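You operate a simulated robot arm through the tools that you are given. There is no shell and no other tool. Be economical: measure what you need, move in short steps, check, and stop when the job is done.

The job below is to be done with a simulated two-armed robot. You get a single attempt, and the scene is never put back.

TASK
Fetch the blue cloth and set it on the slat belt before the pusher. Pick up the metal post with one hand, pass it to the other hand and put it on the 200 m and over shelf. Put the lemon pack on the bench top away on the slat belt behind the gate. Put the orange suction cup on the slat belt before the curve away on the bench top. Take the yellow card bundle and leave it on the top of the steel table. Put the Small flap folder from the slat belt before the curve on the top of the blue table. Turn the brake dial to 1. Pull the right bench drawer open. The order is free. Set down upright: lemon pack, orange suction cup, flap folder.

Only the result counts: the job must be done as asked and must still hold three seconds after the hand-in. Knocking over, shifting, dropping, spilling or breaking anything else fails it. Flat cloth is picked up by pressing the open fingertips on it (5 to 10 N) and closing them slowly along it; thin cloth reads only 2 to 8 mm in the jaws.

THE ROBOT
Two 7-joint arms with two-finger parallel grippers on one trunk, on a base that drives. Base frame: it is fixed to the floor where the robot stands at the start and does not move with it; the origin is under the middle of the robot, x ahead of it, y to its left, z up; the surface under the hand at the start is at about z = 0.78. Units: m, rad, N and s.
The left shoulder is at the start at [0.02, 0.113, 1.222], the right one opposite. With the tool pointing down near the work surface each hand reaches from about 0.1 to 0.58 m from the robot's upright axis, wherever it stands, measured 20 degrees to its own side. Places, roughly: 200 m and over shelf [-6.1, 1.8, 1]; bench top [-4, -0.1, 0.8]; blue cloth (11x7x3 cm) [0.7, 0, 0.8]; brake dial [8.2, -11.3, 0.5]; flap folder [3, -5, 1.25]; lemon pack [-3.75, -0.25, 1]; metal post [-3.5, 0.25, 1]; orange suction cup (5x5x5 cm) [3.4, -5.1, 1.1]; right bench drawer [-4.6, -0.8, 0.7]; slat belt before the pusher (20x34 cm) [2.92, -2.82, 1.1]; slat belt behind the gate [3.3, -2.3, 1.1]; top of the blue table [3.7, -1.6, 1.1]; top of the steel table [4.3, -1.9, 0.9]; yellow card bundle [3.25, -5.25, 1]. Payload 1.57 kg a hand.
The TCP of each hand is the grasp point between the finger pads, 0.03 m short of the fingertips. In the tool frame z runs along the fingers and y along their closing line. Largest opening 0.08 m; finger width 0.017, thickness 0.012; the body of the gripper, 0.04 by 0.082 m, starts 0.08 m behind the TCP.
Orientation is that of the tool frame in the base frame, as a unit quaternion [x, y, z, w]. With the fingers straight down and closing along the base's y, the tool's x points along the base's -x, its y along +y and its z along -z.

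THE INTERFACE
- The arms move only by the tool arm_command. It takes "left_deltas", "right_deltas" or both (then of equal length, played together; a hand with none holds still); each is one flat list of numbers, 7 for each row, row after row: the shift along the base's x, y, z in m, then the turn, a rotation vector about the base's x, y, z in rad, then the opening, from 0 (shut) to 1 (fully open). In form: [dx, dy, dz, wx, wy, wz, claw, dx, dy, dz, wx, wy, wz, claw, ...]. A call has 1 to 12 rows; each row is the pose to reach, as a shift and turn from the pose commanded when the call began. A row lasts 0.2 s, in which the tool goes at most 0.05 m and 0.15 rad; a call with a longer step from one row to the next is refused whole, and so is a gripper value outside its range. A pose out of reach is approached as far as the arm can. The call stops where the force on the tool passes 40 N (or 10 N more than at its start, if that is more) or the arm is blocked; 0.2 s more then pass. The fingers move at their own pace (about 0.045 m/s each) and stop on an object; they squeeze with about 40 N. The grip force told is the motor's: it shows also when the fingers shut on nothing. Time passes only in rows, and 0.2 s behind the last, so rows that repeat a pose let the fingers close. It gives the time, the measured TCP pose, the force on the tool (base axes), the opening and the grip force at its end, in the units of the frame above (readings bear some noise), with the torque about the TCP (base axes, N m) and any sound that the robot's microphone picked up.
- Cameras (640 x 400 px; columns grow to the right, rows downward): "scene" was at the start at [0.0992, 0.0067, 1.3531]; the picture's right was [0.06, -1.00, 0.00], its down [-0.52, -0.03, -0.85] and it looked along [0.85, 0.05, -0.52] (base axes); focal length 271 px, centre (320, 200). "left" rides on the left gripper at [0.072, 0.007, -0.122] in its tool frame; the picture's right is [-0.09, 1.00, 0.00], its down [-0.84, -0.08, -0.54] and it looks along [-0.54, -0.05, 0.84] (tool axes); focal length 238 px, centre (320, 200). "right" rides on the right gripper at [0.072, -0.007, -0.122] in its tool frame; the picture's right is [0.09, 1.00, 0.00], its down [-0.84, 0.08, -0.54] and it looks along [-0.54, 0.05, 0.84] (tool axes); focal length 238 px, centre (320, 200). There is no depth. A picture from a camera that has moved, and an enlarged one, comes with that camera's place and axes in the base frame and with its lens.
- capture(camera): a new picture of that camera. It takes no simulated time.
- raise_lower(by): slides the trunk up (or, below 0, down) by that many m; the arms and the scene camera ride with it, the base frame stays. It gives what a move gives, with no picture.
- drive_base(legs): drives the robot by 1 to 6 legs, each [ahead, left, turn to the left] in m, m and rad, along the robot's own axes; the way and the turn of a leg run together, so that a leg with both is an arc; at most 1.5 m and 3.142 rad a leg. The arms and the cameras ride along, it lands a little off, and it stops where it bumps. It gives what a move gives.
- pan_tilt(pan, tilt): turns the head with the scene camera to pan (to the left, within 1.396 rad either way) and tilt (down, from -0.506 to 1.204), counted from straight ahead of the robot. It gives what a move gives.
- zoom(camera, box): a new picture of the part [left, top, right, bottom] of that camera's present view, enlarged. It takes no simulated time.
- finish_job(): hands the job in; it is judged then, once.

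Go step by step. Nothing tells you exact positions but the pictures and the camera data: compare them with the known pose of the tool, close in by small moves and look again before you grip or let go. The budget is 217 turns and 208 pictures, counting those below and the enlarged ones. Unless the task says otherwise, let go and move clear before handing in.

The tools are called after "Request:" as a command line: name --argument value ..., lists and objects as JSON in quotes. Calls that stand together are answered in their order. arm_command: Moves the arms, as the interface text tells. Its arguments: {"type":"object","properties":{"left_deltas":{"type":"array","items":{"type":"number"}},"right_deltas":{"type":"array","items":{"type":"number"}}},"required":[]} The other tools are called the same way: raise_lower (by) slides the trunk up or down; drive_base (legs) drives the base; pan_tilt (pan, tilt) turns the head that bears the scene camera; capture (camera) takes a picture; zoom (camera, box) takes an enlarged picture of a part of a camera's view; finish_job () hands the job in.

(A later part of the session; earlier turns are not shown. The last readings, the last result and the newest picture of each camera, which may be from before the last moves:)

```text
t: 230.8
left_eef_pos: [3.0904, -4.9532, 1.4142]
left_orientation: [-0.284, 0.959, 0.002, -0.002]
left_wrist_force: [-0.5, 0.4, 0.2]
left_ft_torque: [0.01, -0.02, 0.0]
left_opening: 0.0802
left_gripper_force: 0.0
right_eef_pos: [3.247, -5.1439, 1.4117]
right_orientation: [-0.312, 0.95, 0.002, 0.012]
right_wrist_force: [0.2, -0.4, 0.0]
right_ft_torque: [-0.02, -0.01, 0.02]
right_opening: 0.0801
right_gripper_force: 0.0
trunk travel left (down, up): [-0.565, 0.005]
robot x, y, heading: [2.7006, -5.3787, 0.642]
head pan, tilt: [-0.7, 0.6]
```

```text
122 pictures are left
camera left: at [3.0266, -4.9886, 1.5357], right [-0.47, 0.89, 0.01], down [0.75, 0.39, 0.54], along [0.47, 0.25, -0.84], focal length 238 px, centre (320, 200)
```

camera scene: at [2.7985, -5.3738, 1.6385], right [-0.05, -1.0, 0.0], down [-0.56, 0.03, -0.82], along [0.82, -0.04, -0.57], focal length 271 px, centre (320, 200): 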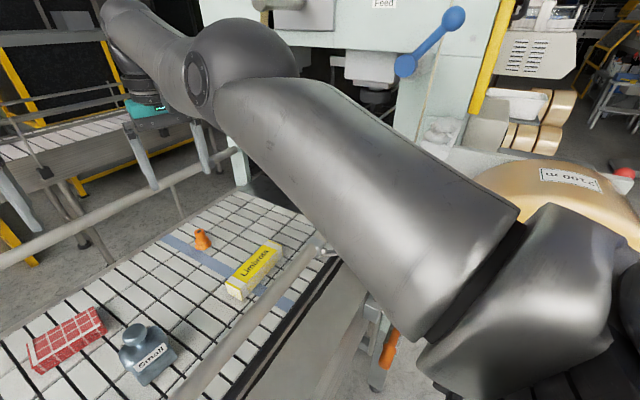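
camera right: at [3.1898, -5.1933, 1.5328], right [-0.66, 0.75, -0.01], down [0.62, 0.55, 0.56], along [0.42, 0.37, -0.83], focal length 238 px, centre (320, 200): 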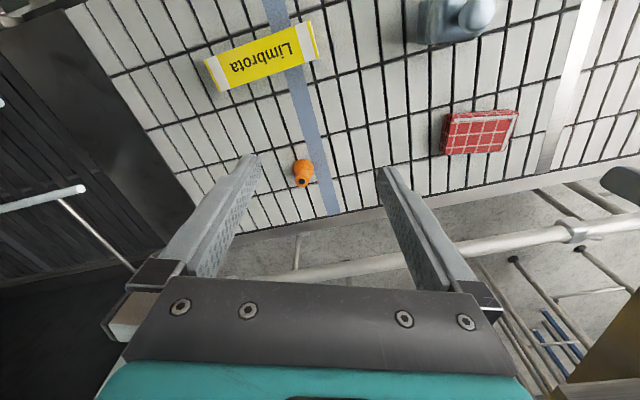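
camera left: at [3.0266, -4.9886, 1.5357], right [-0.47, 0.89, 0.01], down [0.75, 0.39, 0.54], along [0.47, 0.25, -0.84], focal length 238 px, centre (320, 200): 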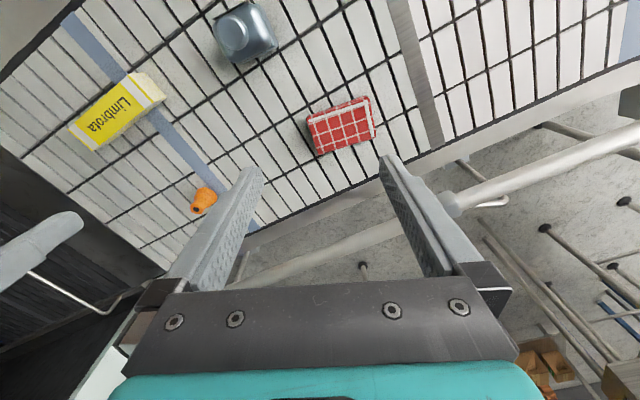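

I bring the left hand above the Small folder's knob.

Request:
arm_command --left_deltas '[-0.008, -0.04, 0, 0, 0, 0, 1, -0.016, -0.08, 0, 0, 0, 0, 1, -0.03, -0.12, 0, 0, 0, 0, 1, -0.03, -0.13, -0.04, 0, 0, 0, 1, -0.03, -0.13, -0.08, 0, 0, 0, 1, -0.03, -0.13, -0.12, 0, 0, 0, 1, -0.03, -0.13, -0.135, 0, 0, 0, 1]'

Request:
capture --camera "left"

Request:
zoom --camera "scene" --box '[0, 200, 320, 400]'

```text
t: 232.4
left_eef_pos: [3.1447, -5.0569, 1.2788]
left_orientation: [-0.284, 0.959, 0.003, -0.003]
left_wrist_force: [-0.6, -0.3, 0.2]
left_ft_torque: [0.01, 0.03, 0.0]
left_opening: 0.0799
left_gripper_force: 0.1
left hand out of reach, approached as far as the arm can: row 1, 2, 3, 4, 5, 6, 7
right_eef_pos: [3.246, -5.1438, 1.4115]
right_orientation: [-0.313, 0.95, 0.002, 0.012]
right_wrist_force: [-0.7, -0.1, 0.1]
right_ft_torque: [0.0, 0.01, -0.02]
right_opening: 0.0798
right_gripper_force: 0.1
trunk travel left (down, up): [-0.565, 0.005]
robot x, y, heading: [2.7052, -5.3777, 0.649]
head pan, tilt: [-0.7, 0.6]
```

```text
121 pictures are left
camera left: at [3.0822, -5.0916, 1.4017], right [-0.47, 0.89, 0.01], down [0.75, 0.39, 0.54], along [0.47, 0.25, -0.84], focal length 238 px, centre (320, 200)
```

left: 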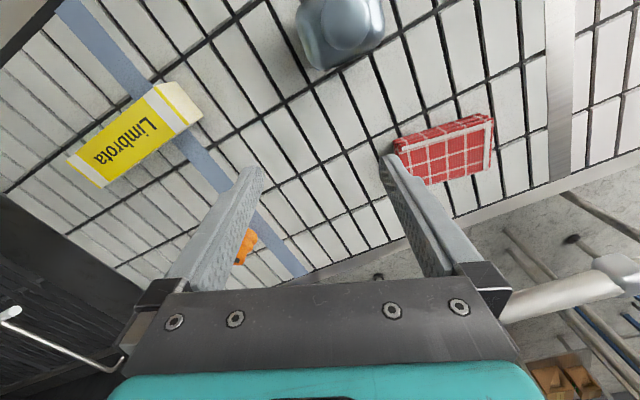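

```text
2.00 times, centred on (160, 300) of scene
camera zoom: at [2.7984, -5.3738, 1.6385], right [-0.05, -1.0, 0.0], down [-0.56, 0.03, -0.83], along [0.82, -0.04, -0.56], focal length 543 px, centre (640, 0)
```

zoom: 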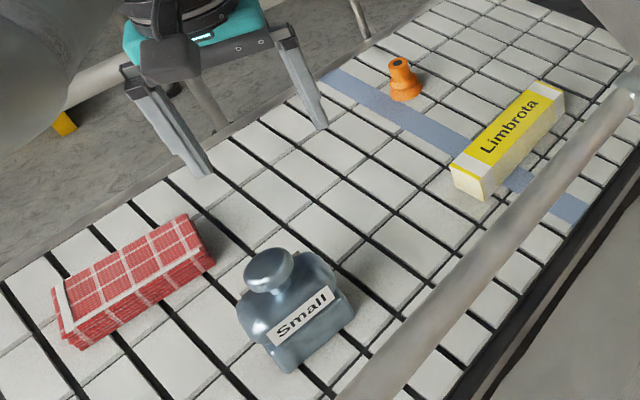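

The arm cannot fold closer at this height, so I back the base off 9 cm to put the folder at a comfortable radius.

Request:
drive_base --legs '[[-0.085, 0.03, 0.0]]'

Request:
capture --camera "left"

```text
t: 233.5
left_eef_pos: [3.06, -5.0842, 1.2809]
left_orientation: [-0.284, 0.959, 0.003, -0.003]
left_wrist_force: [0.2, -0.2, 0.7]
left_ft_torque: [0.0, 0.03, -0.01]
left_opening: 0.08
left_gripper_force: 0.0
right_eef_pos: [3.1607, -5.1723, 1.4121]
right_orientation: [-0.312, 0.95, 0.002, 0.011]
right_wrist_force: [0.5, 0.6, -0.3]
right_ft_torque: [0.02, 0.0, 0.0]
right_opening: 0.08
right_gripper_force: 0.1
trunk travel left (down, up): [-0.565, 0.005]
robot x, y, heading: [2.6201, -5.4037, 0.642]
head pan, tilt: [-0.7, 0.6]
```

```text
119 pictures are left
camera left: at [2.9962, -5.1189, 1.4025], right [-0.47, 0.89, 0.01], down [0.75, 0.39, 0.54], along [0.47, 0.25, -0.84], focal length 238 px, centre (320, 200)
```

left: 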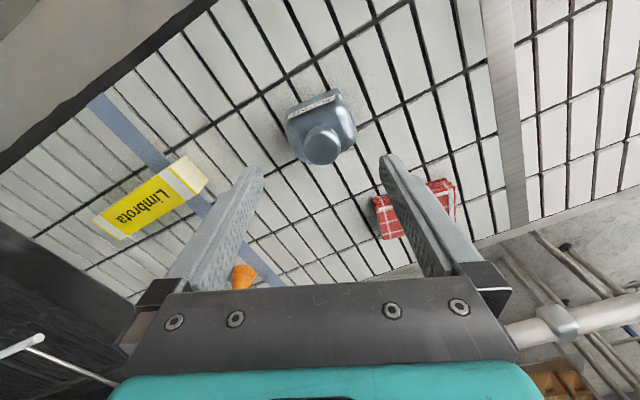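

Centred on the knob. I test the commanded pose with a horizontal move first (earlier command was clipped).

Request:
arm_command --left_deltas '[0.042, 0.014, 0, 0, 0, 0, 1, 0.085, 0.028, 0, 0, 0, 0, 1]'

```text
t: 234.1
left_eef_pos: [3.061, -5.0821, 1.2824]
left_orientation: [-0.284, 0.959, 0.003, -0.002]
left_wrist_force: [-0.1, 0.2, -0.6]
left_ft_torque: [-0.02, -0.03, -0.02]
left_opening: 0.0798
left_gripper_force: 0.1
left hand out of reach, approached as far as the arm can: row 1, 2
right_eef_pos: [3.1591, -5.1727, 1.4114]
right_orientation: [-0.312, 0.95, 0.002, 0.011]
right_wrist_force: [-1.0, -1.0, -0.8]
right_ft_torque: [0.02, -0.03, -0.04]
right_opening: 0.0799
right_gripper_force: 0.0
trunk travel left (down, up): [-0.565, 0.005]
robot x, y, heading: [2.6198, -5.4059, 0.646]
head pan, tilt: [-0.7, 0.6]
```

Request:
arm_command --left_deltas '[0, 0.002, -0.025, 0, 0, 0, 1, 0, 0.003, -0.05, 0, 0, 0, 1, 0, 0.003, -0.078, 0, 0, 0, 1]'

Request:
capture --camera "left"

Request:
pan_tilt --pan -0.15 --tilt 0.7

Request:
zoom --camera "scene" --box '[200, 80, 440, 280]'

```text
t: 234.9
left_eef_pos: [3.0511, -5.083, 1.2057]
left_orientation: [-0.284, 0.959, 0.003, -0.004]
left_wrist_force: [-0.2, -0.2, 0.0]
left_ft_torque: [0.03, 0.02, 0.02]
left_opening: 0.0799
left_gripper_force: 0.0
left hand out of reach, approached as far as the arm can: row 2, 3
right_eef_pos: [3.1609, -5.1721, 1.4106]
right_orientation: [-0.312, 0.95, 0.002, 0.011]
right_wrist_force: [0.3, 0.3, -0.1]
right_ft_torque: [-0.01, -0.01, 0.02]
right_opening: 0.0799
right_gripper_force: 0.1
trunk travel left (down, up): [-0.565, 0.005]
robot x, y, heading: [2.615, -5.4061, 0.649]
head pan, tilt: [-0.7, 0.6]
```

```text
118 pictures are left
camera left: at [2.9884, -5.1194, 1.3273], right [-0.47, 0.88, 0.01], down [0.75, 0.39, 0.54], along [0.47, 0.25, -0.84], focal length 238 px, centre (320, 200)
```

left: 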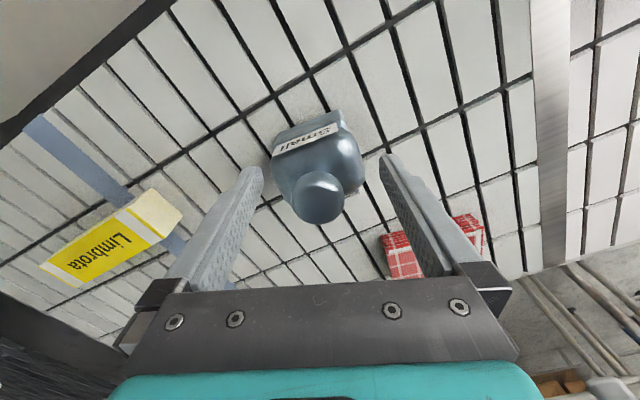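

```text
t: 235.8
left_eef_pos: [3.0518, -5.0848, 1.2076]
left_orientation: [-0.284, 0.959, 0.003, -0.004]
left_wrist_force: [0.6, -0.1, -0.2]
left_ft_torque: [-0.03, 0.03, 0.02]
left_opening: 0.08
left_gripper_force: 0.0
right_eef_pos: [3.1596, -5.1726, 1.4103]
right_orientation: [-0.312, 0.95, 0.002, 0.011]
right_wrist_force: [0.3, -0.4, 0.8]
right_ft_torque: [0.0, 0.0, -0.03]
right_opening: 0.08
right_gripper_force: 0.1
trunk travel left (down, up): [-0.565, 0.005]
robot x, y, heading: [2.618, -5.4039, 0.648]
head pan, tilt: [-0.15, 0.7]
```

```text
2.00 times, centred on (320, 180) of scene
camera zoom: at [2.6993, -5.356, 1.6299], right [0.47, -0.88, 0.0], down [-0.57, -0.31, -0.77], along [0.67, 0.36, -0.64], focal length 543 px, centre (320, 240)
```

zoom: 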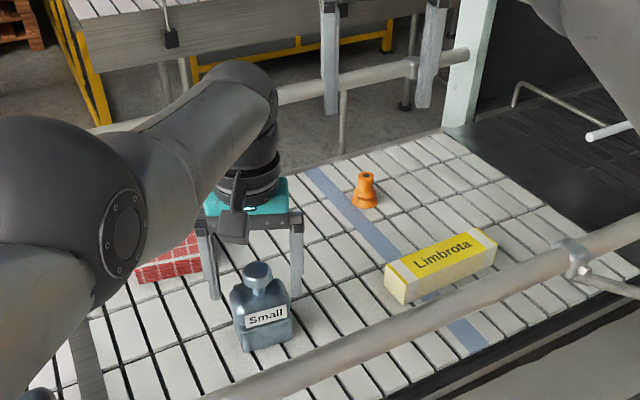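

The knob is ~9 mm beyond the pad centre; I creep the base forward 9 mm instead of stretching.

Request:
drive_base --legs '[[0.01, 0.0, 0.0]]'

Request:
capture --camera "left"

```text
t: 236.6
left_eef_pos: [3.0582, -5.0791, 1.2068]
left_orientation: [-0.284, 0.959, 0.002, -0.005]
left_wrist_force: [-0.9, -1.1, -0.7]
left_ft_torque: [0.01, 0.02, -0.01]
left_opening: 0.0801
left_gripper_force: 0.0
right_eef_pos: [3.1675, -5.1669, 1.4112]
right_orientation: [-0.313, 0.95, 0.002, 0.011]
right_wrist_force: [-0.3, -1.2, -0.6]
right_ft_torque: [0.0, -0.02, 0.01]
right_opening: 0.0801
right_gripper_force: 0.0
trunk travel left (down, up): [-0.565, 0.005]
robot x, y, heading: [2.6262, -5.3976, 0.65]
head pan, tilt: [-0.15, 0.7]
```

```text
116 pictures are left
camera left: at [2.9953, -5.1145, 1.3281], right [-0.47, 0.89, 0.01], down [0.75, 0.39, 0.54], along [0.47, 0.25, -0.84], focal length 238 px, centre (320, 200)
```

left: 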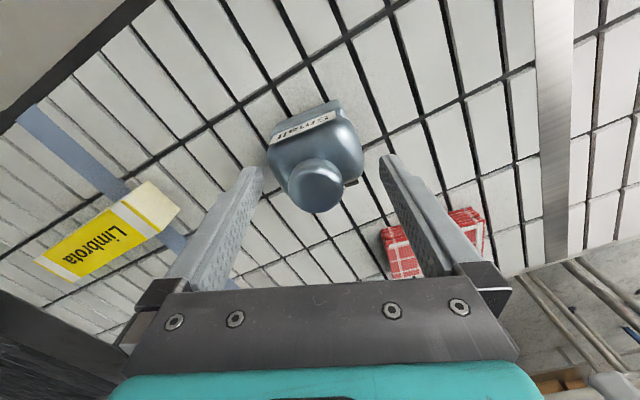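

Aligned. I close on the knob.

Request:
arm_command --left_deltas '[0, 0, -0.004, 0, 0, 0, 0.6, 0, 0, -0.004, 0, 0, 0, 0.3, 0, 0, -0.004, 0, 0, 0, 0, 0, 0, -0.004, 0, 0, 0, 0, 0, 0, -0.004, 0, 0, 0, 0]'

Request:
zoom --camera "scene" --box '[200, 80, 440, 280]'

```text
t: 237.8
left_eef_pos: [3.0589, -5.0786, 1.2038]
left_orientation: [-0.284, 0.959, 0.003, -0.002]
left_wrist_force: [3.0, -2.3, 18.3]
left_ft_torque: [-0.51, -0.36, 0.03]
left_opening: 0.0335
left_gripper_force: 29.1
right_eef_pos: [3.1677, -5.1671, 1.4123]
right_orientation: [-0.312, 0.95, 0.002, 0.011]
right_wrist_force: [-0.2, 0.1, 0.0]
right_ft_torque: [0.0, -0.02, -0.01]
right_opening: 0.0801
right_gripper_force: 0.0
trunk travel left (down, up): [-0.565, 0.005]
robot x, y, heading: [2.6239, -5.4027, 0.643]
head pan, tilt: [-0.15, 0.7]
```

```text
2.00 times, centred on (320, 180) of scene
camera zoom: at [2.7061, -5.3517, 1.6301], right [0.48, -0.88, 0.0], down [-0.57, -0.31, -0.77], along [0.67, 0.36, -0.64], focal length 543 px, centre (320, 240)
```

zoom: 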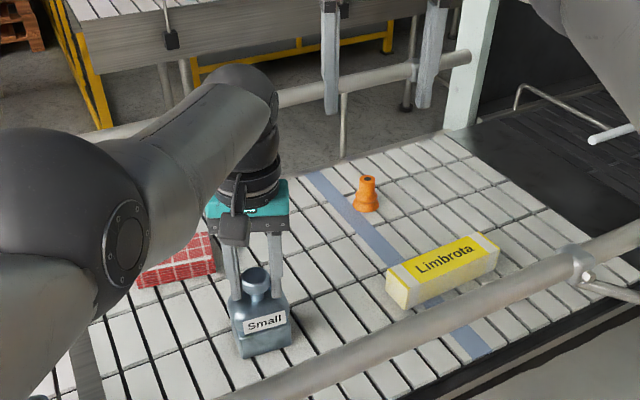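

Request:
arm_command --left_deltas '[0, 0, 0.004, 0, 0, 0, 0, 0, 0, 0.004, 0, 0, 0, 0, 0, 0, 0.004, 0, 0, 0, 0]'

```text
t: 238.6
left_eef_pos: [3.0584, -5.079, 1.2054]
left_orientation: [-0.285, 0.959, 0.003, -0.006]
left_wrist_force: [1.3, 1.1, 0.0]
left_ft_torque: [0.08, -0.3, 0.03]
left_opening: 0.0332
left_gripper_force: 39.9
right_eef_pos: [3.1682, -5.166, 1.4118]
right_orientation: [-0.312, 0.95, 0.002, 0.011]
right_wrist_force: [0.4, 0.6, 0.1]
right_ft_torque: [-0.02, 0.01, 0.0]
right_opening: 0.0801
right_gripper_force: 0.0
trunk travel left (down, up): [-0.565, 0.005]
robot x, y, heading: [2.6264, -5.3969, 0.647]
head pan, tilt: [-0.15, 0.7]
```

Firm grip at 33 mm, 40 N. I lift it.

Request:
arm_command --left_deltas '[0, 0, 0.015, 0, 0, 0, 0, 0, 0, 0.03, 0, 0, 0, 0, 0, 0, 0.06, 0, 0, 0, 0, 0, 0.01, 0.09, 0, 0, 0, 0, 0, 0.02, 0.12, 0, 0, 0, 0]'

Request:
capture --camera "scene"

```text
t: 239.8
left_eef_pos: [3.0593, -5.0595, 1.3265]
left_orientation: [-0.285, 0.959, 0.003, -0.006]
left_wrist_force: [1.0, -0.1, -4.5]
left_ft_torque: [0.02, -0.03, 0.0]
left_opening: 0.0328
left_gripper_force: 40.4
left hand out of reach, approached as far as the arm can: row 2, 3, 4
right_eef_pos: [3.1681, -5.1666, 1.4118]
right_orientation: [-0.313, 0.95, 0.001, 0.012]
right_wrist_force: [-0.6, 0.6, 0.2]
right_ft_torque: [-0.05, 0.02, -0.01]
right_opening: 0.0799
right_gripper_force: 0.0
trunk travel left (down, up): [-0.565, 0.005]
robot x, y, heading: [2.6224, -5.3996, 0.644]
head pan, tilt: [-0.15, 0.7]
```

```text
114 pictures are left
camera scene: at [2.7069, -5.3498, 1.6299], right [0.48, -0.88, 0.0], down [-0.57, -0.31, -0.76], along [0.67, 0.36, -0.64], focal length 271 px, centre (320, 200)
```

scene: 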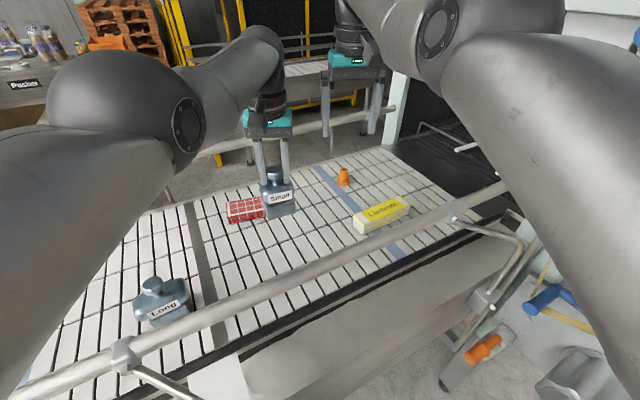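

Folder is up. I step back in toward the belt and turn the right hand across the card bundle.

Request:
drive_base --legs '[[0.08, -0.04, 0.0]]'

Request:
arm_command --right_deltas '[0, -0.01, 0, 0, 0, -0.148, 1, 0, -0.02, 0, 0, 0, -0.296, 1, 0, -0.03, 0, 0, 0, -0.444, 1, 0, -0.05, 0, 0, 0, -0.592, 1, 0.01, -0.07, 0, 0, 0, -0.74, 1, 0.01, -0.08, -0.02, 0, 0, -0.888, 1, 0.01, -0.09, -0.05, 0, 0, -1.036, 1, 0.01, -0.1, -0.08, 0, 0, -1.184, 1, 0.01, -0.1, -0.1, 0, 0, -1.195, 1]'

Request:
capture --camera "right"

Request:
capture --camera "scene"

```text
t: 240.9
left_eef_pos: [3.1488, -5.0415, 1.326]
left_orientation: [-0.284, 0.959, 0.002, -0.006]
left_wrist_force: [0.5, -0.2, -4.0]
left_ft_torque: [0.02, 0.01, 0.0]
left_opening: 0.0331
left_gripper_force: 40.4
right_eef_pos: [3.2574, -5.1509, 1.4116]
right_orientation: [-0.312, 0.95, 0.002, 0.012]
right_wrist_force: [0.0, -0.3, -1.2]
right_ft_torque: [0.02, -0.01, 0.01]
right_opening: 0.08
right_gripper_force: 0.1
trunk travel left (down, up): [-0.565, 0.005]
robot x, y, heading: [2.7098, -5.3834, 0.652]
head pan, tilt: [-0.15, 0.7]
```

```text
t: 242.9
left_eef_pos: [3.1483, -5.0429, 1.327]
left_orientation: [-0.284, 0.959, 0.002, -0.006]
left_wrist_force: [-0.6, 0.3, -3.8]
left_ft_torque: [0.0, -0.01, 0.02]
left_opening: 0.033
left_gripper_force: 40.1
right_eef_pos: [3.3165, -5.2189, 1.3107]
right_orientation: [0.277, 0.961, -0.007, 0.009]
right_wrist_force: [-0.5, 0.3, -0.2]
right_ft_torque: [0.0, 0.0, -0.02]
right_opening: 0.0803
right_gripper_force: 0.0
right hand out of reach, approached as far as the arm can: row 1, 2, 3, 4, 5, 6, 7, 8, 9
trunk travel left (down, up): [-0.565, 0.005]
robot x, y, heading: [2.7102, -5.3824, 0.647]
head pan, tilt: [-0.15, 0.7]
```

```text
113 pictures are left
camera right: at [3.2492, -5.1833, 1.4326], right [0.45, 0.89, -0.01], down [0.74, -0.37, 0.56], along [0.49, -0.26, -0.83], focal length 238 px, centre (320, 200)
```

right: 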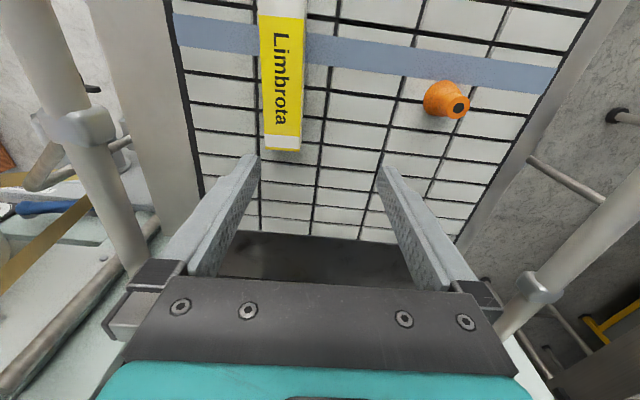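

```text
112 pictures are left
camera scene: at [2.7952, -5.3335, 1.6298], right [0.48, -0.88, 0.0], down [-0.57, -0.31, -0.76], along [0.67, 0.36, -0.64], focal length 271 px, centre (320, 200)
```

scene: 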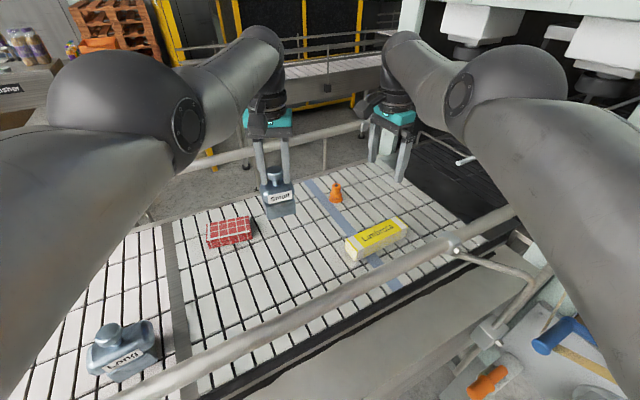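

The hand hovers outside the inner limit, so I back the base slightly to bring it exactly over the bundle and then re-command.

Request:
drive_base --legs '[[-0.058, 0.014, 0.0]]'

Request:
arm_command --right_deltas '[0.025, 0.015, 0, 0, 0, 0, 1, 0.05, 0.03, -0.01, 0, 0, 0, 1]'

Request:
capture --camera "right"

```text
t: 243.8
left_eef_pos: [3.0934, -5.0658, 1.3264]
left_orientation: [-0.284, 0.959, 0.002, -0.006]
left_wrist_force: [-0.1, -0.3, -3.5]
left_ft_torque: [0.02, -0.04, -0.02]
left_opening: 0.033
left_gripper_force: 40.1
right_eef_pos: [3.2606, -5.2425, 1.3113]
right_orientation: [0.276, 0.961, -0.006, 0.009]
right_wrist_force: [-0.4, 0.5, 0.0]
right_ft_torque: [0.01, 0.0, 0.01]
right_opening: 0.0799
right_gripper_force: 0.0
trunk travel left (down, up): [-0.565, 0.005]
robot x, y, heading: [2.6562, -5.4018, 0.646]
head pan, tilt: [-0.15, 0.7]
```

```text
t: 244.4
left_eef_pos: [3.0918, -5.0649, 1.3274]
left_orientation: [-0.284, 0.959, 0.002, -0.005]
left_wrist_force: [-0.7, -0.5, -4.2]
left_ft_torque: [0.02, -0.01, -0.03]
left_opening: 0.0329
left_gripper_force: 39.6
right_eef_pos: [3.2613, -5.2414, 1.3091]
right_orientation: [0.277, 0.961, -0.005, 0.009]
right_wrist_force: [0.2, -0.1, -0.2]
right_ft_torque: [-0.01, -0.01, 0.04]
right_opening: 0.0799
right_gripper_force: 0.1
right hand out of reach, approached as far as the arm can: row 1, 2
trunk travel left (down, up): [-0.565, 0.005]
robot x, y, heading: [2.6578, -5.4055, 0.644]
head pan, tilt: [-0.15, 0.7]
```

```text
111 pictures are left
camera right: at [3.1949, -5.205, 1.4307], right [0.45, 0.89, -0.01], down [0.74, -0.37, 0.56], along [0.5, -0.26, -0.83], focal length 238 px, centre (320, 200)
```

right: 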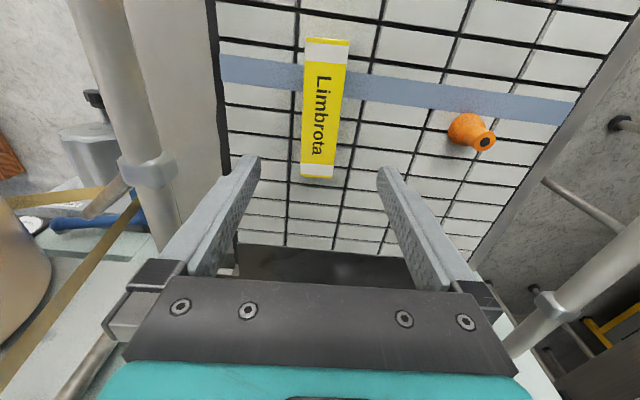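

Well centred. I descend to just above the bundle and re-check.

Request:
arm_command --right_deltas '[0, 0, -0.03, 0, 0, 0, 1, 0, 0, -0.06, 0, 0, 0, 1, 0, 0, -0.09, 0, 0, 0, 1, 0, 0, -0.115, 0, 0, 0, 1]'

Request:
capture --camera "right"

```text
t: 245.4
left_eef_pos: [3.0937, -5.0651, 1.3261]
left_orientation: [-0.284, 0.959, 0.002, -0.006]
left_wrist_force: [-0.1, -1.0, -4.2]
left_ft_torque: [-0.02, -0.01, 0.02]
left_opening: 0.0329
left_gripper_force: 40.6
right_eef_pos: [3.2531, -5.2447, 1.2047]
right_orientation: [0.277, 0.961, -0.006, 0.009]
right_wrist_force: [-0.7, -1.4, 0.3]
right_ft_torque: [0.0, 0.0, -0.02]
right_opening: 0.0798
right_gripper_force: 0.1
right hand out of reach, approached as far as the arm can: row 3, 4
trunk travel left (down, up): [-0.565, 0.005]
robot x, y, heading: [2.661, -5.4072, 0.647]
head pan, tilt: [-0.15, 0.7]
```

```text
110 pictures are left
camera right: at [3.1863, -5.2098, 1.3261], right [0.45, 0.89, -0.01], down [0.74, -0.37, 0.56], along [0.5, -0.26, -0.83], focal length 238 px, centre (320, 200)
```

right: 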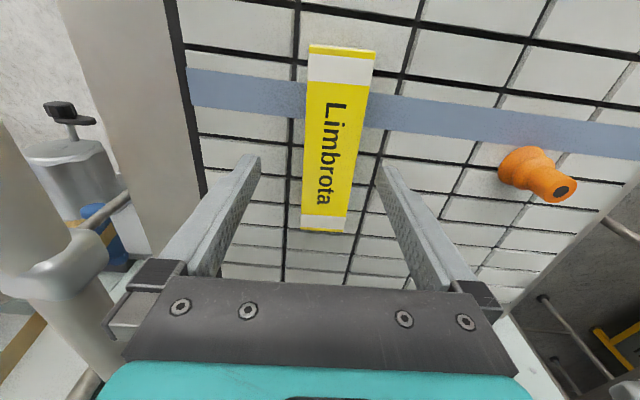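

Arm is at its outer limit going down, so I lower the trunk 6 cm instead, which lowers both hands straight.

Request:
raise_lower --by -0.065

Request:
capture --camera "right"

Request:
capture --camera "scene"

```text
t: 246.5
left_eef_pos: [3.0941, -5.0653, 1.2603]
left_orientation: [-0.285, 0.959, 0.002, -0.006]
left_wrist_force: [0.2, 0.5, -4.1]
left_ft_torque: [0.02, 0.0, -0.01]
left_opening: 0.033
left_gripper_force: 40.3
right_eef_pos: [3.2531, -5.2451, 1.1397]
right_orientation: [0.277, 0.961, -0.005, 0.01]
right_wrist_force: [0.7, 0.1, 0.5]
right_ft_torque: [0.0, 0.02, -0.01]
right_opening: 0.0802
right_gripper_force: 0.0
trunk travel left (down, up): [-0.5, 0.07]
robot x, y, heading: [2.658, -5.4035, 0.648]
head pan, tilt: [-0.15, 0.7]
```

```text
109 pictures are left
camera right: at [3.1861, -5.2097, 1.2615], right [0.45, 0.89, -0.01], down [0.74, -0.37, 0.56], along [0.5, -0.26, -0.83], focal length 238 px, centre (320, 200)
```

right: 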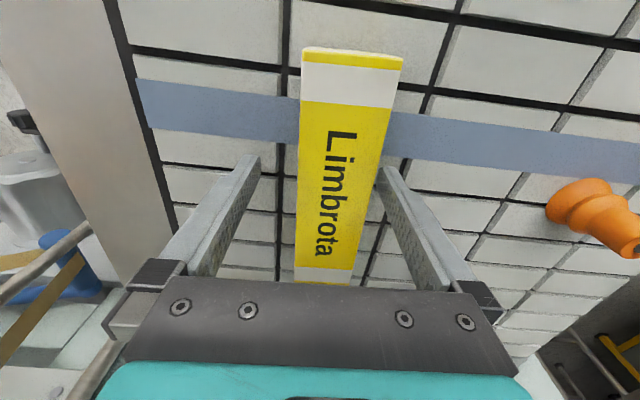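

```text
108 pictures are left
camera scene: at [2.7411, -5.357, 1.5649], right [0.48, -0.88, 0.0], down [-0.57, -0.31, -0.76], along [0.67, 0.36, -0.64], focal length 271 px, centre (320, 200)
```

scene: 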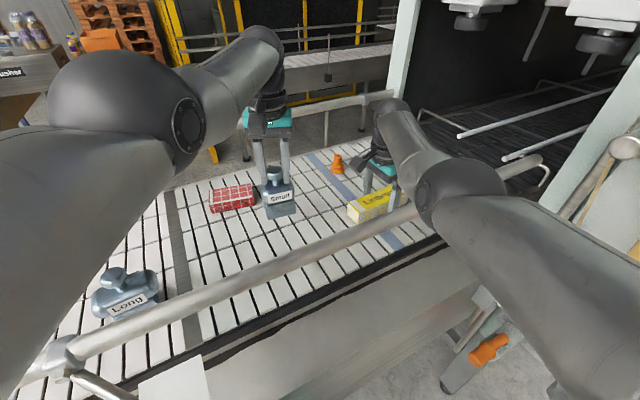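

Straddled. I close on the bundle.

Request:
arm_command --right_deltas '[0, 0, 0, 0, 0, 0, 0.7, 0, 0, 0, 0, 0, 0, 0.4, 0, 0, 0, 0, 0, 0, 0, 0, 0, 0, 0, 0, 0, 0, 0, 0, 0, 0, 0, 0, 0]'

Request:
capture --camera "right"

```text
t: 247.7
left_eef_pos: [3.0952, -5.0648, 1.2606]
left_orientation: [-0.284, 0.959, 0.002, -0.007]
left_wrist_force: [0.0, -0.8, -3.6]
left_ft_torque: [0.02, 0.01, 0.02]
left_opening: 0.0328
left_gripper_force: 39.9
right_eef_pos: [3.2531, -5.2439, 1.141]
right_orientation: [0.276, 0.961, -0.005, 0.009]
right_wrist_force: [1.1, 1.1, 1.1]
right_ft_torque: [0.11, -0.03, -0.02]
right_opening: 0.0446
right_gripper_force: 38.5
trunk travel left (down, up): [-0.5, 0.07]
robot x, y, heading: [2.655, -5.4035, 0.648]
head pan, tilt: [-0.15, 0.7]
```

```text
107 pictures are left
camera right: at [3.1863, -5.2095, 1.2615], right [0.45, 0.89, -0.01], down [0.74, -0.37, 0.56], along [0.5, -0.26, -0.83], focal length 238 px, centre (320, 200)
```

right: 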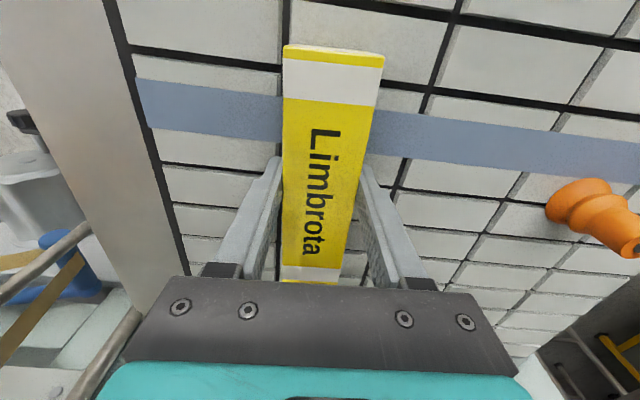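

Gripped at 45 mm. I lift with the trunk and back out.

Request:
raise_lower --by 0.068

Request:
arm_command --right_deltas '[0, 0, 0.04, 0, 0, 0, 0, 0, 0, 0.08, 0, 0, 0, 0, 0, 0, 0.12, 0, 0, 0, 0, 0, 0, 0.16, 0, 0, 0, 0]'

Request:
capture --camera "scene"

```text
t: 248.8
left_eef_pos: [3.0938, -5.0655, 1.3288]
left_orientation: [-0.285, 0.959, 0.003, -0.006]
left_wrist_force: [0.6, 0.2, -4.7]
left_ft_torque: [-0.01, -0.01, -0.02]
left_opening: 0.0331
left_gripper_force: 40.8
right_eef_pos: [3.253, -5.2455, 1.2067]
right_orientation: [0.276, 0.961, -0.006, 0.009]
right_wrist_force: [-0.1, -0.8, -1.3]
right_ft_torque: [0.03, -0.04, 0.0]
right_opening: 0.0443
right_gripper_force: 40.4
trunk travel left (down, up): [-0.568, 0.002]
robot x, y, heading: [2.6568, -5.3992, 0.644]
head pan, tilt: [-0.15, 0.7]
```

```text
t: 249.8
left_eef_pos: [3.0939, -5.0642, 1.3288]
left_orientation: [-0.284, 0.959, 0.001, -0.005]
left_wrist_force: [-0.9, 0.2, -3.9]
left_ft_torque: [0.04, -0.03, -0.01]
left_opening: 0.0329
left_gripper_force: 40.0
right_eef_pos: [3.2534, -5.2454, 1.3677]
right_orientation: [0.277, 0.961, -0.007, 0.009]
right_wrist_force: [0.4, 1.5, -1.2]
right_ft_torque: [-0.01, 0.02, -0.01]
right_opening: 0.0443
right_gripper_force: 40.0
trunk travel left (down, up): [-0.568, 0.002]
robot x, y, heading: [2.6589, -5.4062, 0.647]
head pan, tilt: [-0.15, 0.7]
```

```text
106 pictures are left
camera scene: at [2.741, -5.357, 1.6329], right [0.48, -0.88, 0.0], down [-0.57, -0.31, -0.76], along [0.67, 0.36, -0.64], focal length 271 px, centre (320, 200)
```

scene: 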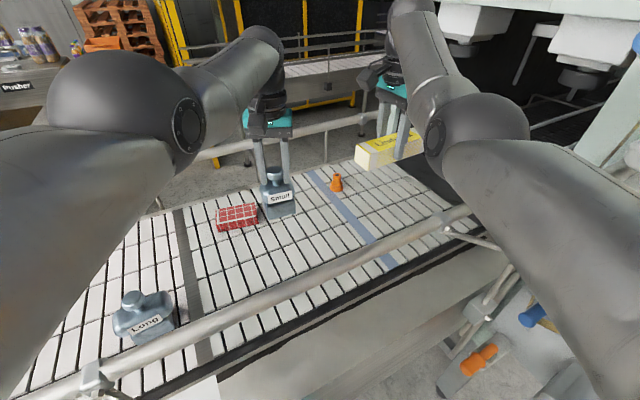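

I raise the folder a bit more to clear the rail, then back out.

Request:
arm_command --left_deltas '[0, 0, 0.03, 0, 0, 0, 0, 0, 0, 0.06, 0, 0, 0, 0, 0, 0, 0.09, 0, 0, 0, 0]'

Request:
drive_base --legs '[[-0.55, 0.1, 0.0]]'

Request:
capture --camera "scene"

```text
t: 250.6
left_eef_pos: [3.0842, -5.0698, 1.4178]
left_orientation: [-0.284, 0.959, 0.002, -0.006]
left_wrist_force: [-0.6, 0.4, -4.5]
left_ft_torque: [0.0, 0.03, 0.0]
left_opening: 0.0326
left_gripper_force: 39.5
left hand out of reach, approached as far as the arm can: row 2, 3
right_eef_pos: [3.2533, -5.2461, 1.3676]
right_orientation: [0.276, 0.961, -0.006, 0.009]
right_wrist_force: [-0.7, -1.1, -2.0]
right_ft_torque: [0.01, 0.03, 0.03]
right_opening: 0.0442
right_gripper_force: 40.0
trunk travel left (down, up): [-0.568, 0.002]
robot x, y, heading: [2.6597, -5.4027, 0.646]
head pan, tilt: [-0.15, 0.7]
```

```text
t: 253.8
left_eef_pos: [2.5874, -5.3173, 1.4168]
left_orientation: [-0.285, 0.958, 0.002, -0.006]
left_wrist_force: [0.8, 0.0, -4.0]
left_ft_torque: [0.01, -0.04, -0.04]
left_opening: 0.0327
left_gripper_force: 39.7
right_eef_pos: [2.758, -5.494, 1.3685]
right_orientation: [0.275, 0.961, -0.006, 0.009]
right_wrist_force: [-0.3, 0.0, -2.0]
right_ft_torque: [0.04, 0.01, 0.01]
right_opening: 0.0444
right_gripper_force: 40.0
trunk travel left (down, up): [-0.568, 0.002]
robot x, y, heading: [2.1576, -5.6573, 0.65]
head pan, tilt: [-0.15, 0.7]
```

```text
105 pictures are left
camera scene: at [2.2448, -5.6059, 1.6328], right [0.48, -0.88, 0.0], down [-0.57, -0.31, -0.76], along [0.67, 0.36, -0.64], focal length 271 px, centre (320, 200)
```

scene: 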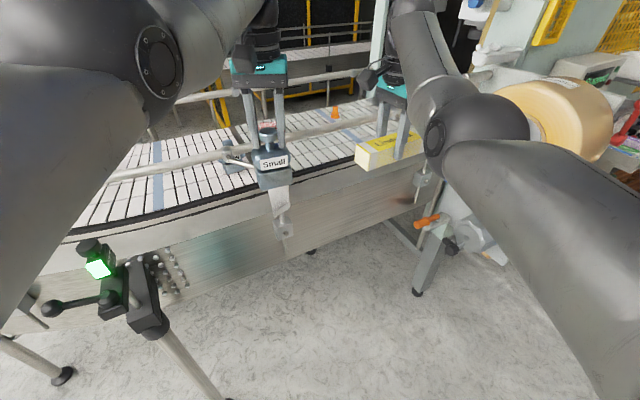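

Both objects are in hand. I go back around west of the drip table, then north toward the blue table.

Request:
drive_base --legs '[[-0.47, 0.66, 0.0], [0, 0, 0.92], [1.4, -0.05, 0.0], [1.35, -0.25, 0]]'

Request:
pan_tilt --pan -0.5 --tilt 0.2

Request:
capture --camera "scene"

```text
t: 273.6
left_eef_pos: [1.6145, -2.1049, 1.4165]
left_orientation: [-0.691, 0.723, -0.001, -0.006]
left_wrist_force: [-0.7, 0.0, -4.4]
left_ft_torque: [-0.03, 0.0, -0.01]
left_opening: 0.0331
left_gripper_force: 40.3
right_eef_pos: [1.8561, -2.0707, 1.3668]
right_orientation: [-0.194, 0.981, -0.001, 0.012]
right_wrist_force: [-0.1, 0.3, -1.5]
right_ft_torque: [-0.02, 0.02, 0.04]
right_opening: 0.0443
right_gripper_force: 40.0
trunk travel left (down, up): [-0.568, 0.002]
robot x, y, heading: [1.6403, -2.6485, 1.599]
head pan, tilt: [-0.15, 0.7]
```

```text
t: 274.5
left_eef_pos: [1.6154, -2.1062, 1.416]
left_orientation: [-0.691, 0.723, -0.001, -0.006]
left_wrist_force: [0.2, 1.0, -5.4]
left_ft_torque: [0.0, 0.0, -0.02]
left_opening: 0.0332
left_gripper_force: 39.8
right_eef_pos: [1.8562, -2.0699, 1.3671]
right_orientation: [-0.194, 0.981, -0.001, 0.012]
right_wrist_force: [-0.3, -0.5, -1.1]
right_ft_torque: [-0.01, 0.03, -0.02]
right_opening: 0.0443
right_gripper_force: 39.8
trunk travel left (down, up): [-0.568, 0.002]
robot x, y, heading: [1.6396, -2.6449, 1.599]
head pan, tilt: [-0.499, 0.201]
```

```text
104 pictures are left
camera scene: at [1.6821, -2.552, 1.6782], right [0.89, -0.46, 0.0], down [-0.09, -0.18, -0.98], along [0.45, 0.87, -0.2], focal length 271 px, centre (320, 200)
```

scene: 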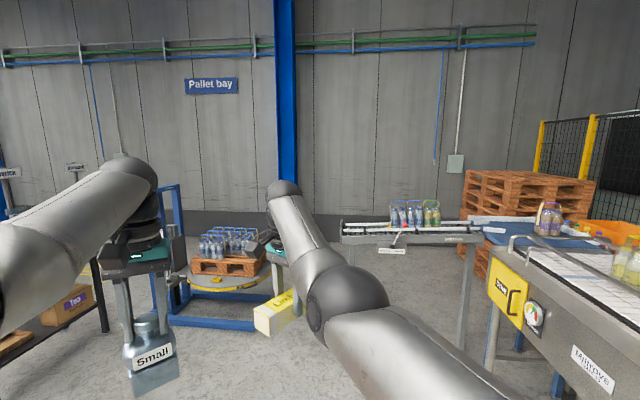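

The steel table lies behind the belt end, beside the blue table; the north side around the roller conveyor looks like the access. I drive to the gap between wrapper and roller conveyor.

Request:
drive_base --legs '[[0.8, -0.15, 0.0], [0.7, -0.15, 0.0], [0, 0, -0.95]]'

Request:
pan_tilt --pan 0.0 --tilt 0.4

Request:
capture --camera "scene"

```text
t: 284.7
left_eef_pos: [2.3405, -0.8133, 1.4167]
left_orientation: [-0.281, 0.96, 0.001, -0.006]
left_wrist_force: [-0.2, -0.2, -5.5]
left_ft_torque: [0.03, -0.03, 0.01]
left_opening: 0.033
left_gripper_force: 39.7
right_eef_pos: [2.5084, -0.9891, 1.3674]
right_orientation: [0.279, 0.96, -0.005, 0.009]
right_wrist_force: [-0.5, -1.0, -1.0]
right_ft_torque: [0.0, 0.03, 0.03]
right_opening: 0.0442
right_gripper_force: 39.9
trunk travel left (down, up): [-0.568, 0.002]
robot x, y, heading: [1.9093, -1.1451, 0.639]
head pan, tilt: [-0.499, 0.201]
```

```text
t: 285.7
left_eef_pos: [2.34, -0.8127, 1.4163]
left_orientation: [-0.282, 0.959, 0.001, -0.006]
left_wrist_force: [-0.1, 0.5, -4.4]
left_ft_torque: [0.0, 0.02, -0.02]
left_opening: 0.033
left_gripper_force: 39.8
right_eef_pos: [2.5068, -0.988, 1.3674]
right_orientation: [0.279, 0.96, -0.007, 0.009]
right_wrist_force: [-0.1, -0.1, -1.4]
right_ft_torque: [0.0, 0.04, -0.02]
right_opening: 0.0443
right_gripper_force: 39.4
trunk travel left (down, up): [-0.568, 0.002]
robot x, y, heading: [1.9117, -1.1466, 0.64]
head pan, tilt: [0.0, 0.4]
```

```text
103 pictures are left
camera scene: at [1.9944, -1.0821, 1.6597], right [0.6, -0.8, 0.0], down [-0.31, -0.23, -0.92], along [0.74, 0.55, -0.39], focal length 271 px, centre (320, 200)
```

scene: 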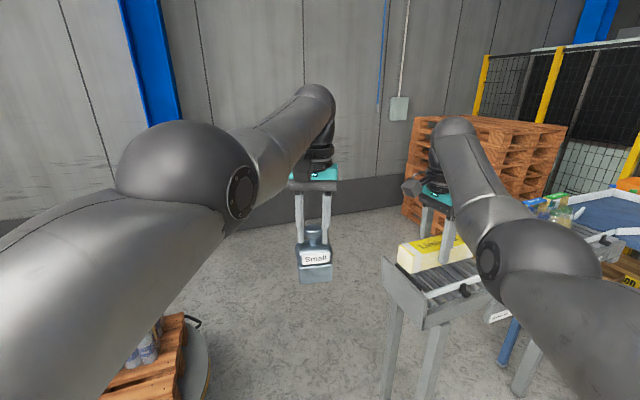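

Request:
drive_base --legs '[[0.82, 0.2, 0.0], [0.65, -0.35, 0.0], [0, 0, -1.1]]'

Request:
pan_tilt --pan -0.1 --tilt 0.45

Request:
capture --camera "scene"

```text
t: 296.6
left_eef_pos: [3.6765, -0.6135, 1.4167]
left_orientation: [0.259, 0.966, 0.005, -0.004]
left_wrist_force: [-0.2, -0.2, -4.3]
left_ft_torque: [-0.02, -0.01, 0.0]
left_opening: 0.0333
left_gripper_force: 40.2
right_eef_pos: [3.5952, -0.8429, 1.3665]
right_orientation: [0.738, 0.675, -0.009, 0.005]
right_wrist_force: [0.2, 0.8, -1.8]
right_ft_torque: [0.03, -0.02, 0.01]
right_opening: 0.0441
right_gripper_force: 40.3
trunk travel left (down, up): [-0.568, 0.002]
robot x, y, heading: [3.1829, -0.3842, -0.449]
head pan, tilt: [0.0, 0.4]
```

```text
t: 297.2
left_eef_pos: [3.6769, -0.6131, 1.4152]
left_orientation: [0.259, 0.966, 0.005, -0.004]
left_wrist_force: [0.1, -1.0, -3.8]
left_ft_torque: [0.01, 0.01, -0.02]
left_opening: 0.0328
left_gripper_force: 40.3
right_eef_pos: [3.5955, -0.8425, 1.3663]
right_orientation: [0.738, 0.675, -0.01, 0.005]
right_wrist_force: [0.1, 0.4, -1.4]
right_ft_torque: [0.01, 0.0, -0.02]
right_opening: 0.0444
right_gripper_force: 39.6
trunk travel left (down, up): [-0.568, 0.002]
robot x, y, heading: [3.1852, -0.3857, -0.452]
head pan, tilt: [-0.099, 0.45]
```

```text
102 pictures are left
camera scene: at [3.271, -0.4374, 1.655], right [-0.53, -0.85, 0.0], down [-0.37, 0.23, -0.9], along [0.77, -0.47, -0.44], focal length 271 px, centre (320, 200)
```

scene: 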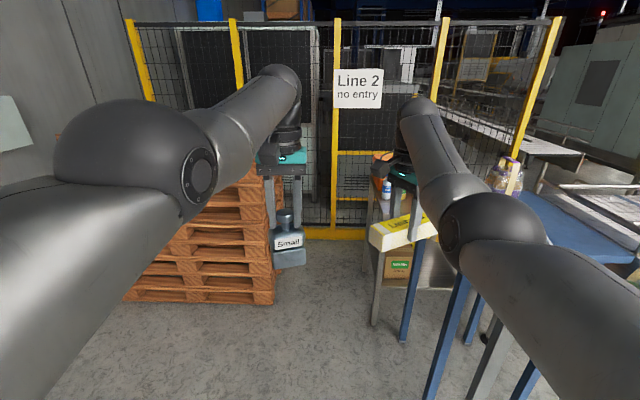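

The steel table (with the orange crate) is ahead next to the fence; the blue table is on the right. I move closer and look down on both tops.

Request:
drive_base --legs '[[0.65, -0.12, 0.0], [0, 0, -0.45]]'

Request:
pan_tilt --pan -0.05 --tilt 0.7

Request:
capture --camera "scene"

Request:
pan_tilt --pan -0.7 --tilt 0.7

Request:
capture --camera "scene"

```text
t: 302.2
left_eef_pos: [4.0568, -1.1987, 1.4159]
left_orientation: [0.469, 0.883, 0.007, -0.003]
left_wrist_force: [-0.4, 0.3, -4.3]
left_ft_torque: [0.03, -0.01, 0.01]
left_opening: 0.0328
left_gripper_force: 40.1
right_eef_pos: [3.8849, -1.3714, 1.3672]
right_orientation: [0.871, 0.492, -0.011, 0.002]
right_wrist_force: [0.6, 0.3, -2.3]
right_ft_torque: [0.01, -0.02, 0.01]
right_opening: 0.0439
right_gripper_force: 40.3
trunk travel left (down, up): [-0.568, 0.002]
robot x, y, heading: [3.7174, -0.7788, -0.9]
head pan, tilt: [-0.099, 0.45]
```

```text
t: 303.0
left_eef_pos: [4.0571, -1.1975, 1.4165]
left_orientation: [0.47, 0.882, 0.007, -0.003]
left_wrist_force: [-1.1, 0.3, -3.8]
left_ft_torque: [-0.01, 0.0, -0.03]
left_opening: 0.0329
left_gripper_force: 39.5
right_eef_pos: [3.8828, -1.3695, 1.367]
right_orientation: [0.871, 0.491, -0.011, 0.002]
right_wrist_force: [-1.2, -0.2, -1.7]
right_ft_torque: [0.05, 0.01, -0.01]
right_opening: 0.0445
right_gripper_force: 39.9
trunk travel left (down, up): [-0.568, 0.002]
robot x, y, heading: [3.7119, -0.7757, -0.905]
head pan, tilt: [-0.051, 0.7]
```

```text
101 pictures are left
camera scene: at [3.7689, -0.8552, 1.6329], right [-0.82, -0.57, 0.0], down [-0.37, 0.53, -0.77], along [0.44, -0.63, -0.64], focal length 271 px, centre (320, 200)
```

scene: 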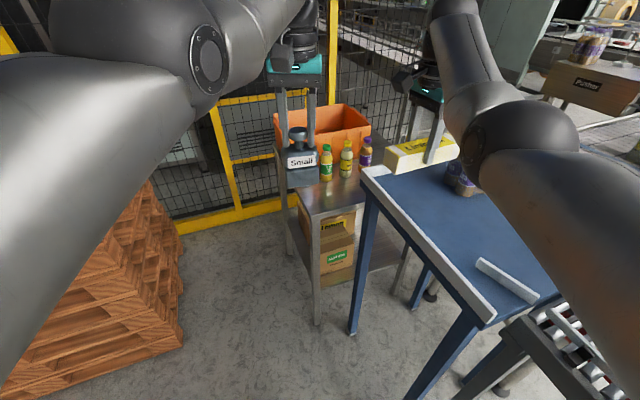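

```text
t: 304.0
left_eef_pos: [4.0562, -1.1996, 1.4154]
left_orientation: [0.47, 0.883, 0.007, -0.003]
left_wrist_force: [-0.3, 0.9, -3.6]
left_ft_torque: [0.03, 0.02, -0.03]
left_opening: 0.0329
left_gripper_force: 39.3
right_eef_pos: [3.8834, -1.3693, 1.3676]
right_orientation: [0.871, 0.492, -0.01, 0.003]
right_wrist_force: [-1.0, 0.2, -0.3]
right_ft_torque: [0.02, 0.01, 0.0]
right_opening: 0.0443
right_gripper_force: 39.7
trunk travel left (down, up): [-0.568, 0.002]
robot x, y, heading: [3.7121, -0.7768, -0.902]
head pan, tilt: [-0.7, 0.7]
```

```text
100 pictures are left
camera scene: at [3.717, -0.8707, 1.6328], right [-1.0, 0.04, 0.0], down [0.02, 0.64, -0.76], along [-0.03, -0.76, -0.64], focal length 271 px, centre (320, 200)
```

scene: 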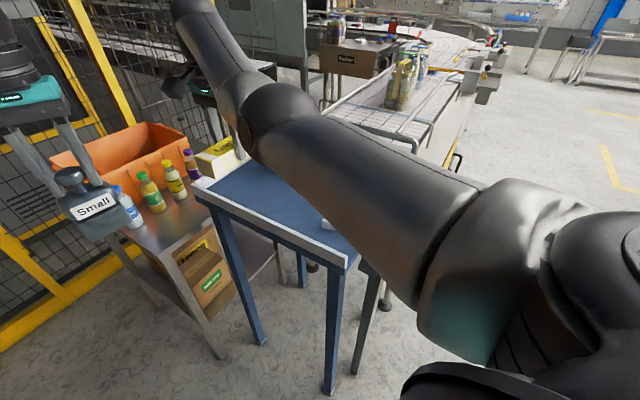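

Steel table's clear strip lies beside the blue table at about (4.18, −1.64); the bundle is already nearly parallel to it. I drive to its front for the right hand.

Request:
drive_base --legs '[[0.47, 0.11, 0.0], [0, 0, -0.17]]'

Request:
pan_tilt --pan -0.1 --tilt 0.9

Request:
capture --camera "scene"

Request:
capture --camera "right"

```text
t: 307.6
left_eef_pos: [4.3576, -1.5559, 1.4172]
left_orientation: [0.544, 0.839, 0.007, -0.002]
left_wrist_force: [0.0, -0.6, -4.0]
left_ft_torque: [0.03, 0.0, 0.01]
left_opening: 0.0328
left_gripper_force: 40.5
right_eef_pos: [4.1568, -1.6956, 1.3654]
right_orientation: [0.91, 0.415, -0.011, 0.001]
right_wrist_force: [-1.1, 0.5, -0.9]
right_ft_torque: [-0.02, -0.02, -0.01]
right_opening: 0.0439
right_gripper_force: 40.0
trunk travel left (down, up): [-0.568, 0.002]
robot x, y, heading: [4.0881, -1.0827, -1.084]
head pan, tilt: [-0.7, 0.7]
```

```text
t: 308.6
left_eef_pos: [4.3581, -1.5546, 1.4161]
left_orientation: [0.543, 0.84, 0.007, -0.002]
left_wrist_force: [-0.2, 0.7, -4.0]
left_ft_torque: [0.02, 0.01, 0.01]
left_opening: 0.0327
left_gripper_force: 40.1
right_eef_pos: [4.1584, -1.6944, 1.3666]
right_orientation: [0.91, 0.415, -0.011, 0.001]
right_wrist_force: [-0.3, 0.8, -0.8]
right_ft_torque: [0.02, 0.02, 0.0]
right_opening: 0.0445
right_gripper_force: 39.8
trunk travel left (down, up): [-0.568, 0.002]
robot x, y, heading: [4.0874, -1.081, -1.078]
head pan, tilt: [-0.099, 0.901]
```

```text
99 pictures are left
camera scene: at [4.1244, -1.1608, 1.6167], right [-0.92, -0.38, 0.0], down [-0.3, 0.72, -0.62], along [0.24, -0.57, -0.78], focal length 271 px, centre (320, 200)
```

scene: 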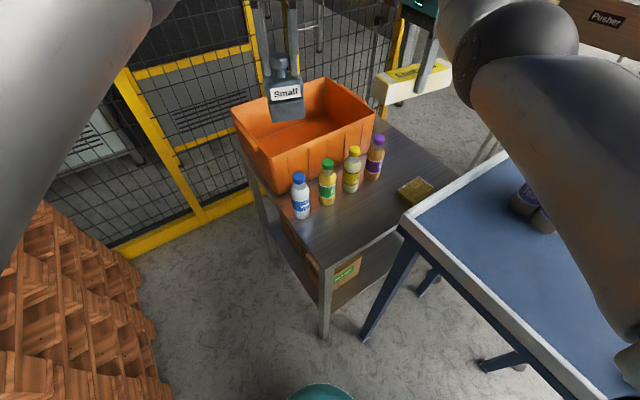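

```text
98 pictures are left
camera right: at [4.2014, -1.6342, 1.4885], right [0.81, -0.58, -0.01], down [-0.48, -0.68, 0.56], along [-0.33, -0.45, -0.83], focal length 238 px, centre (320, 200)
```

right: 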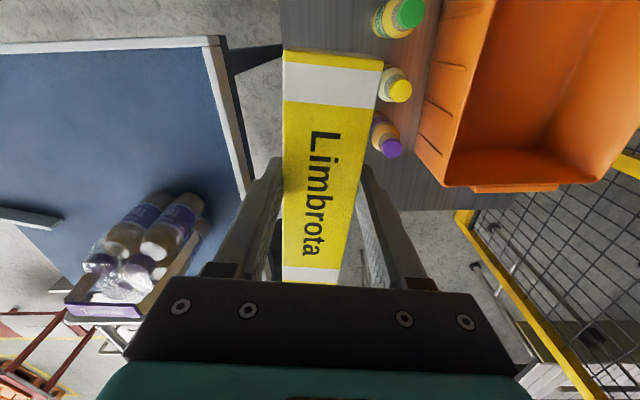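

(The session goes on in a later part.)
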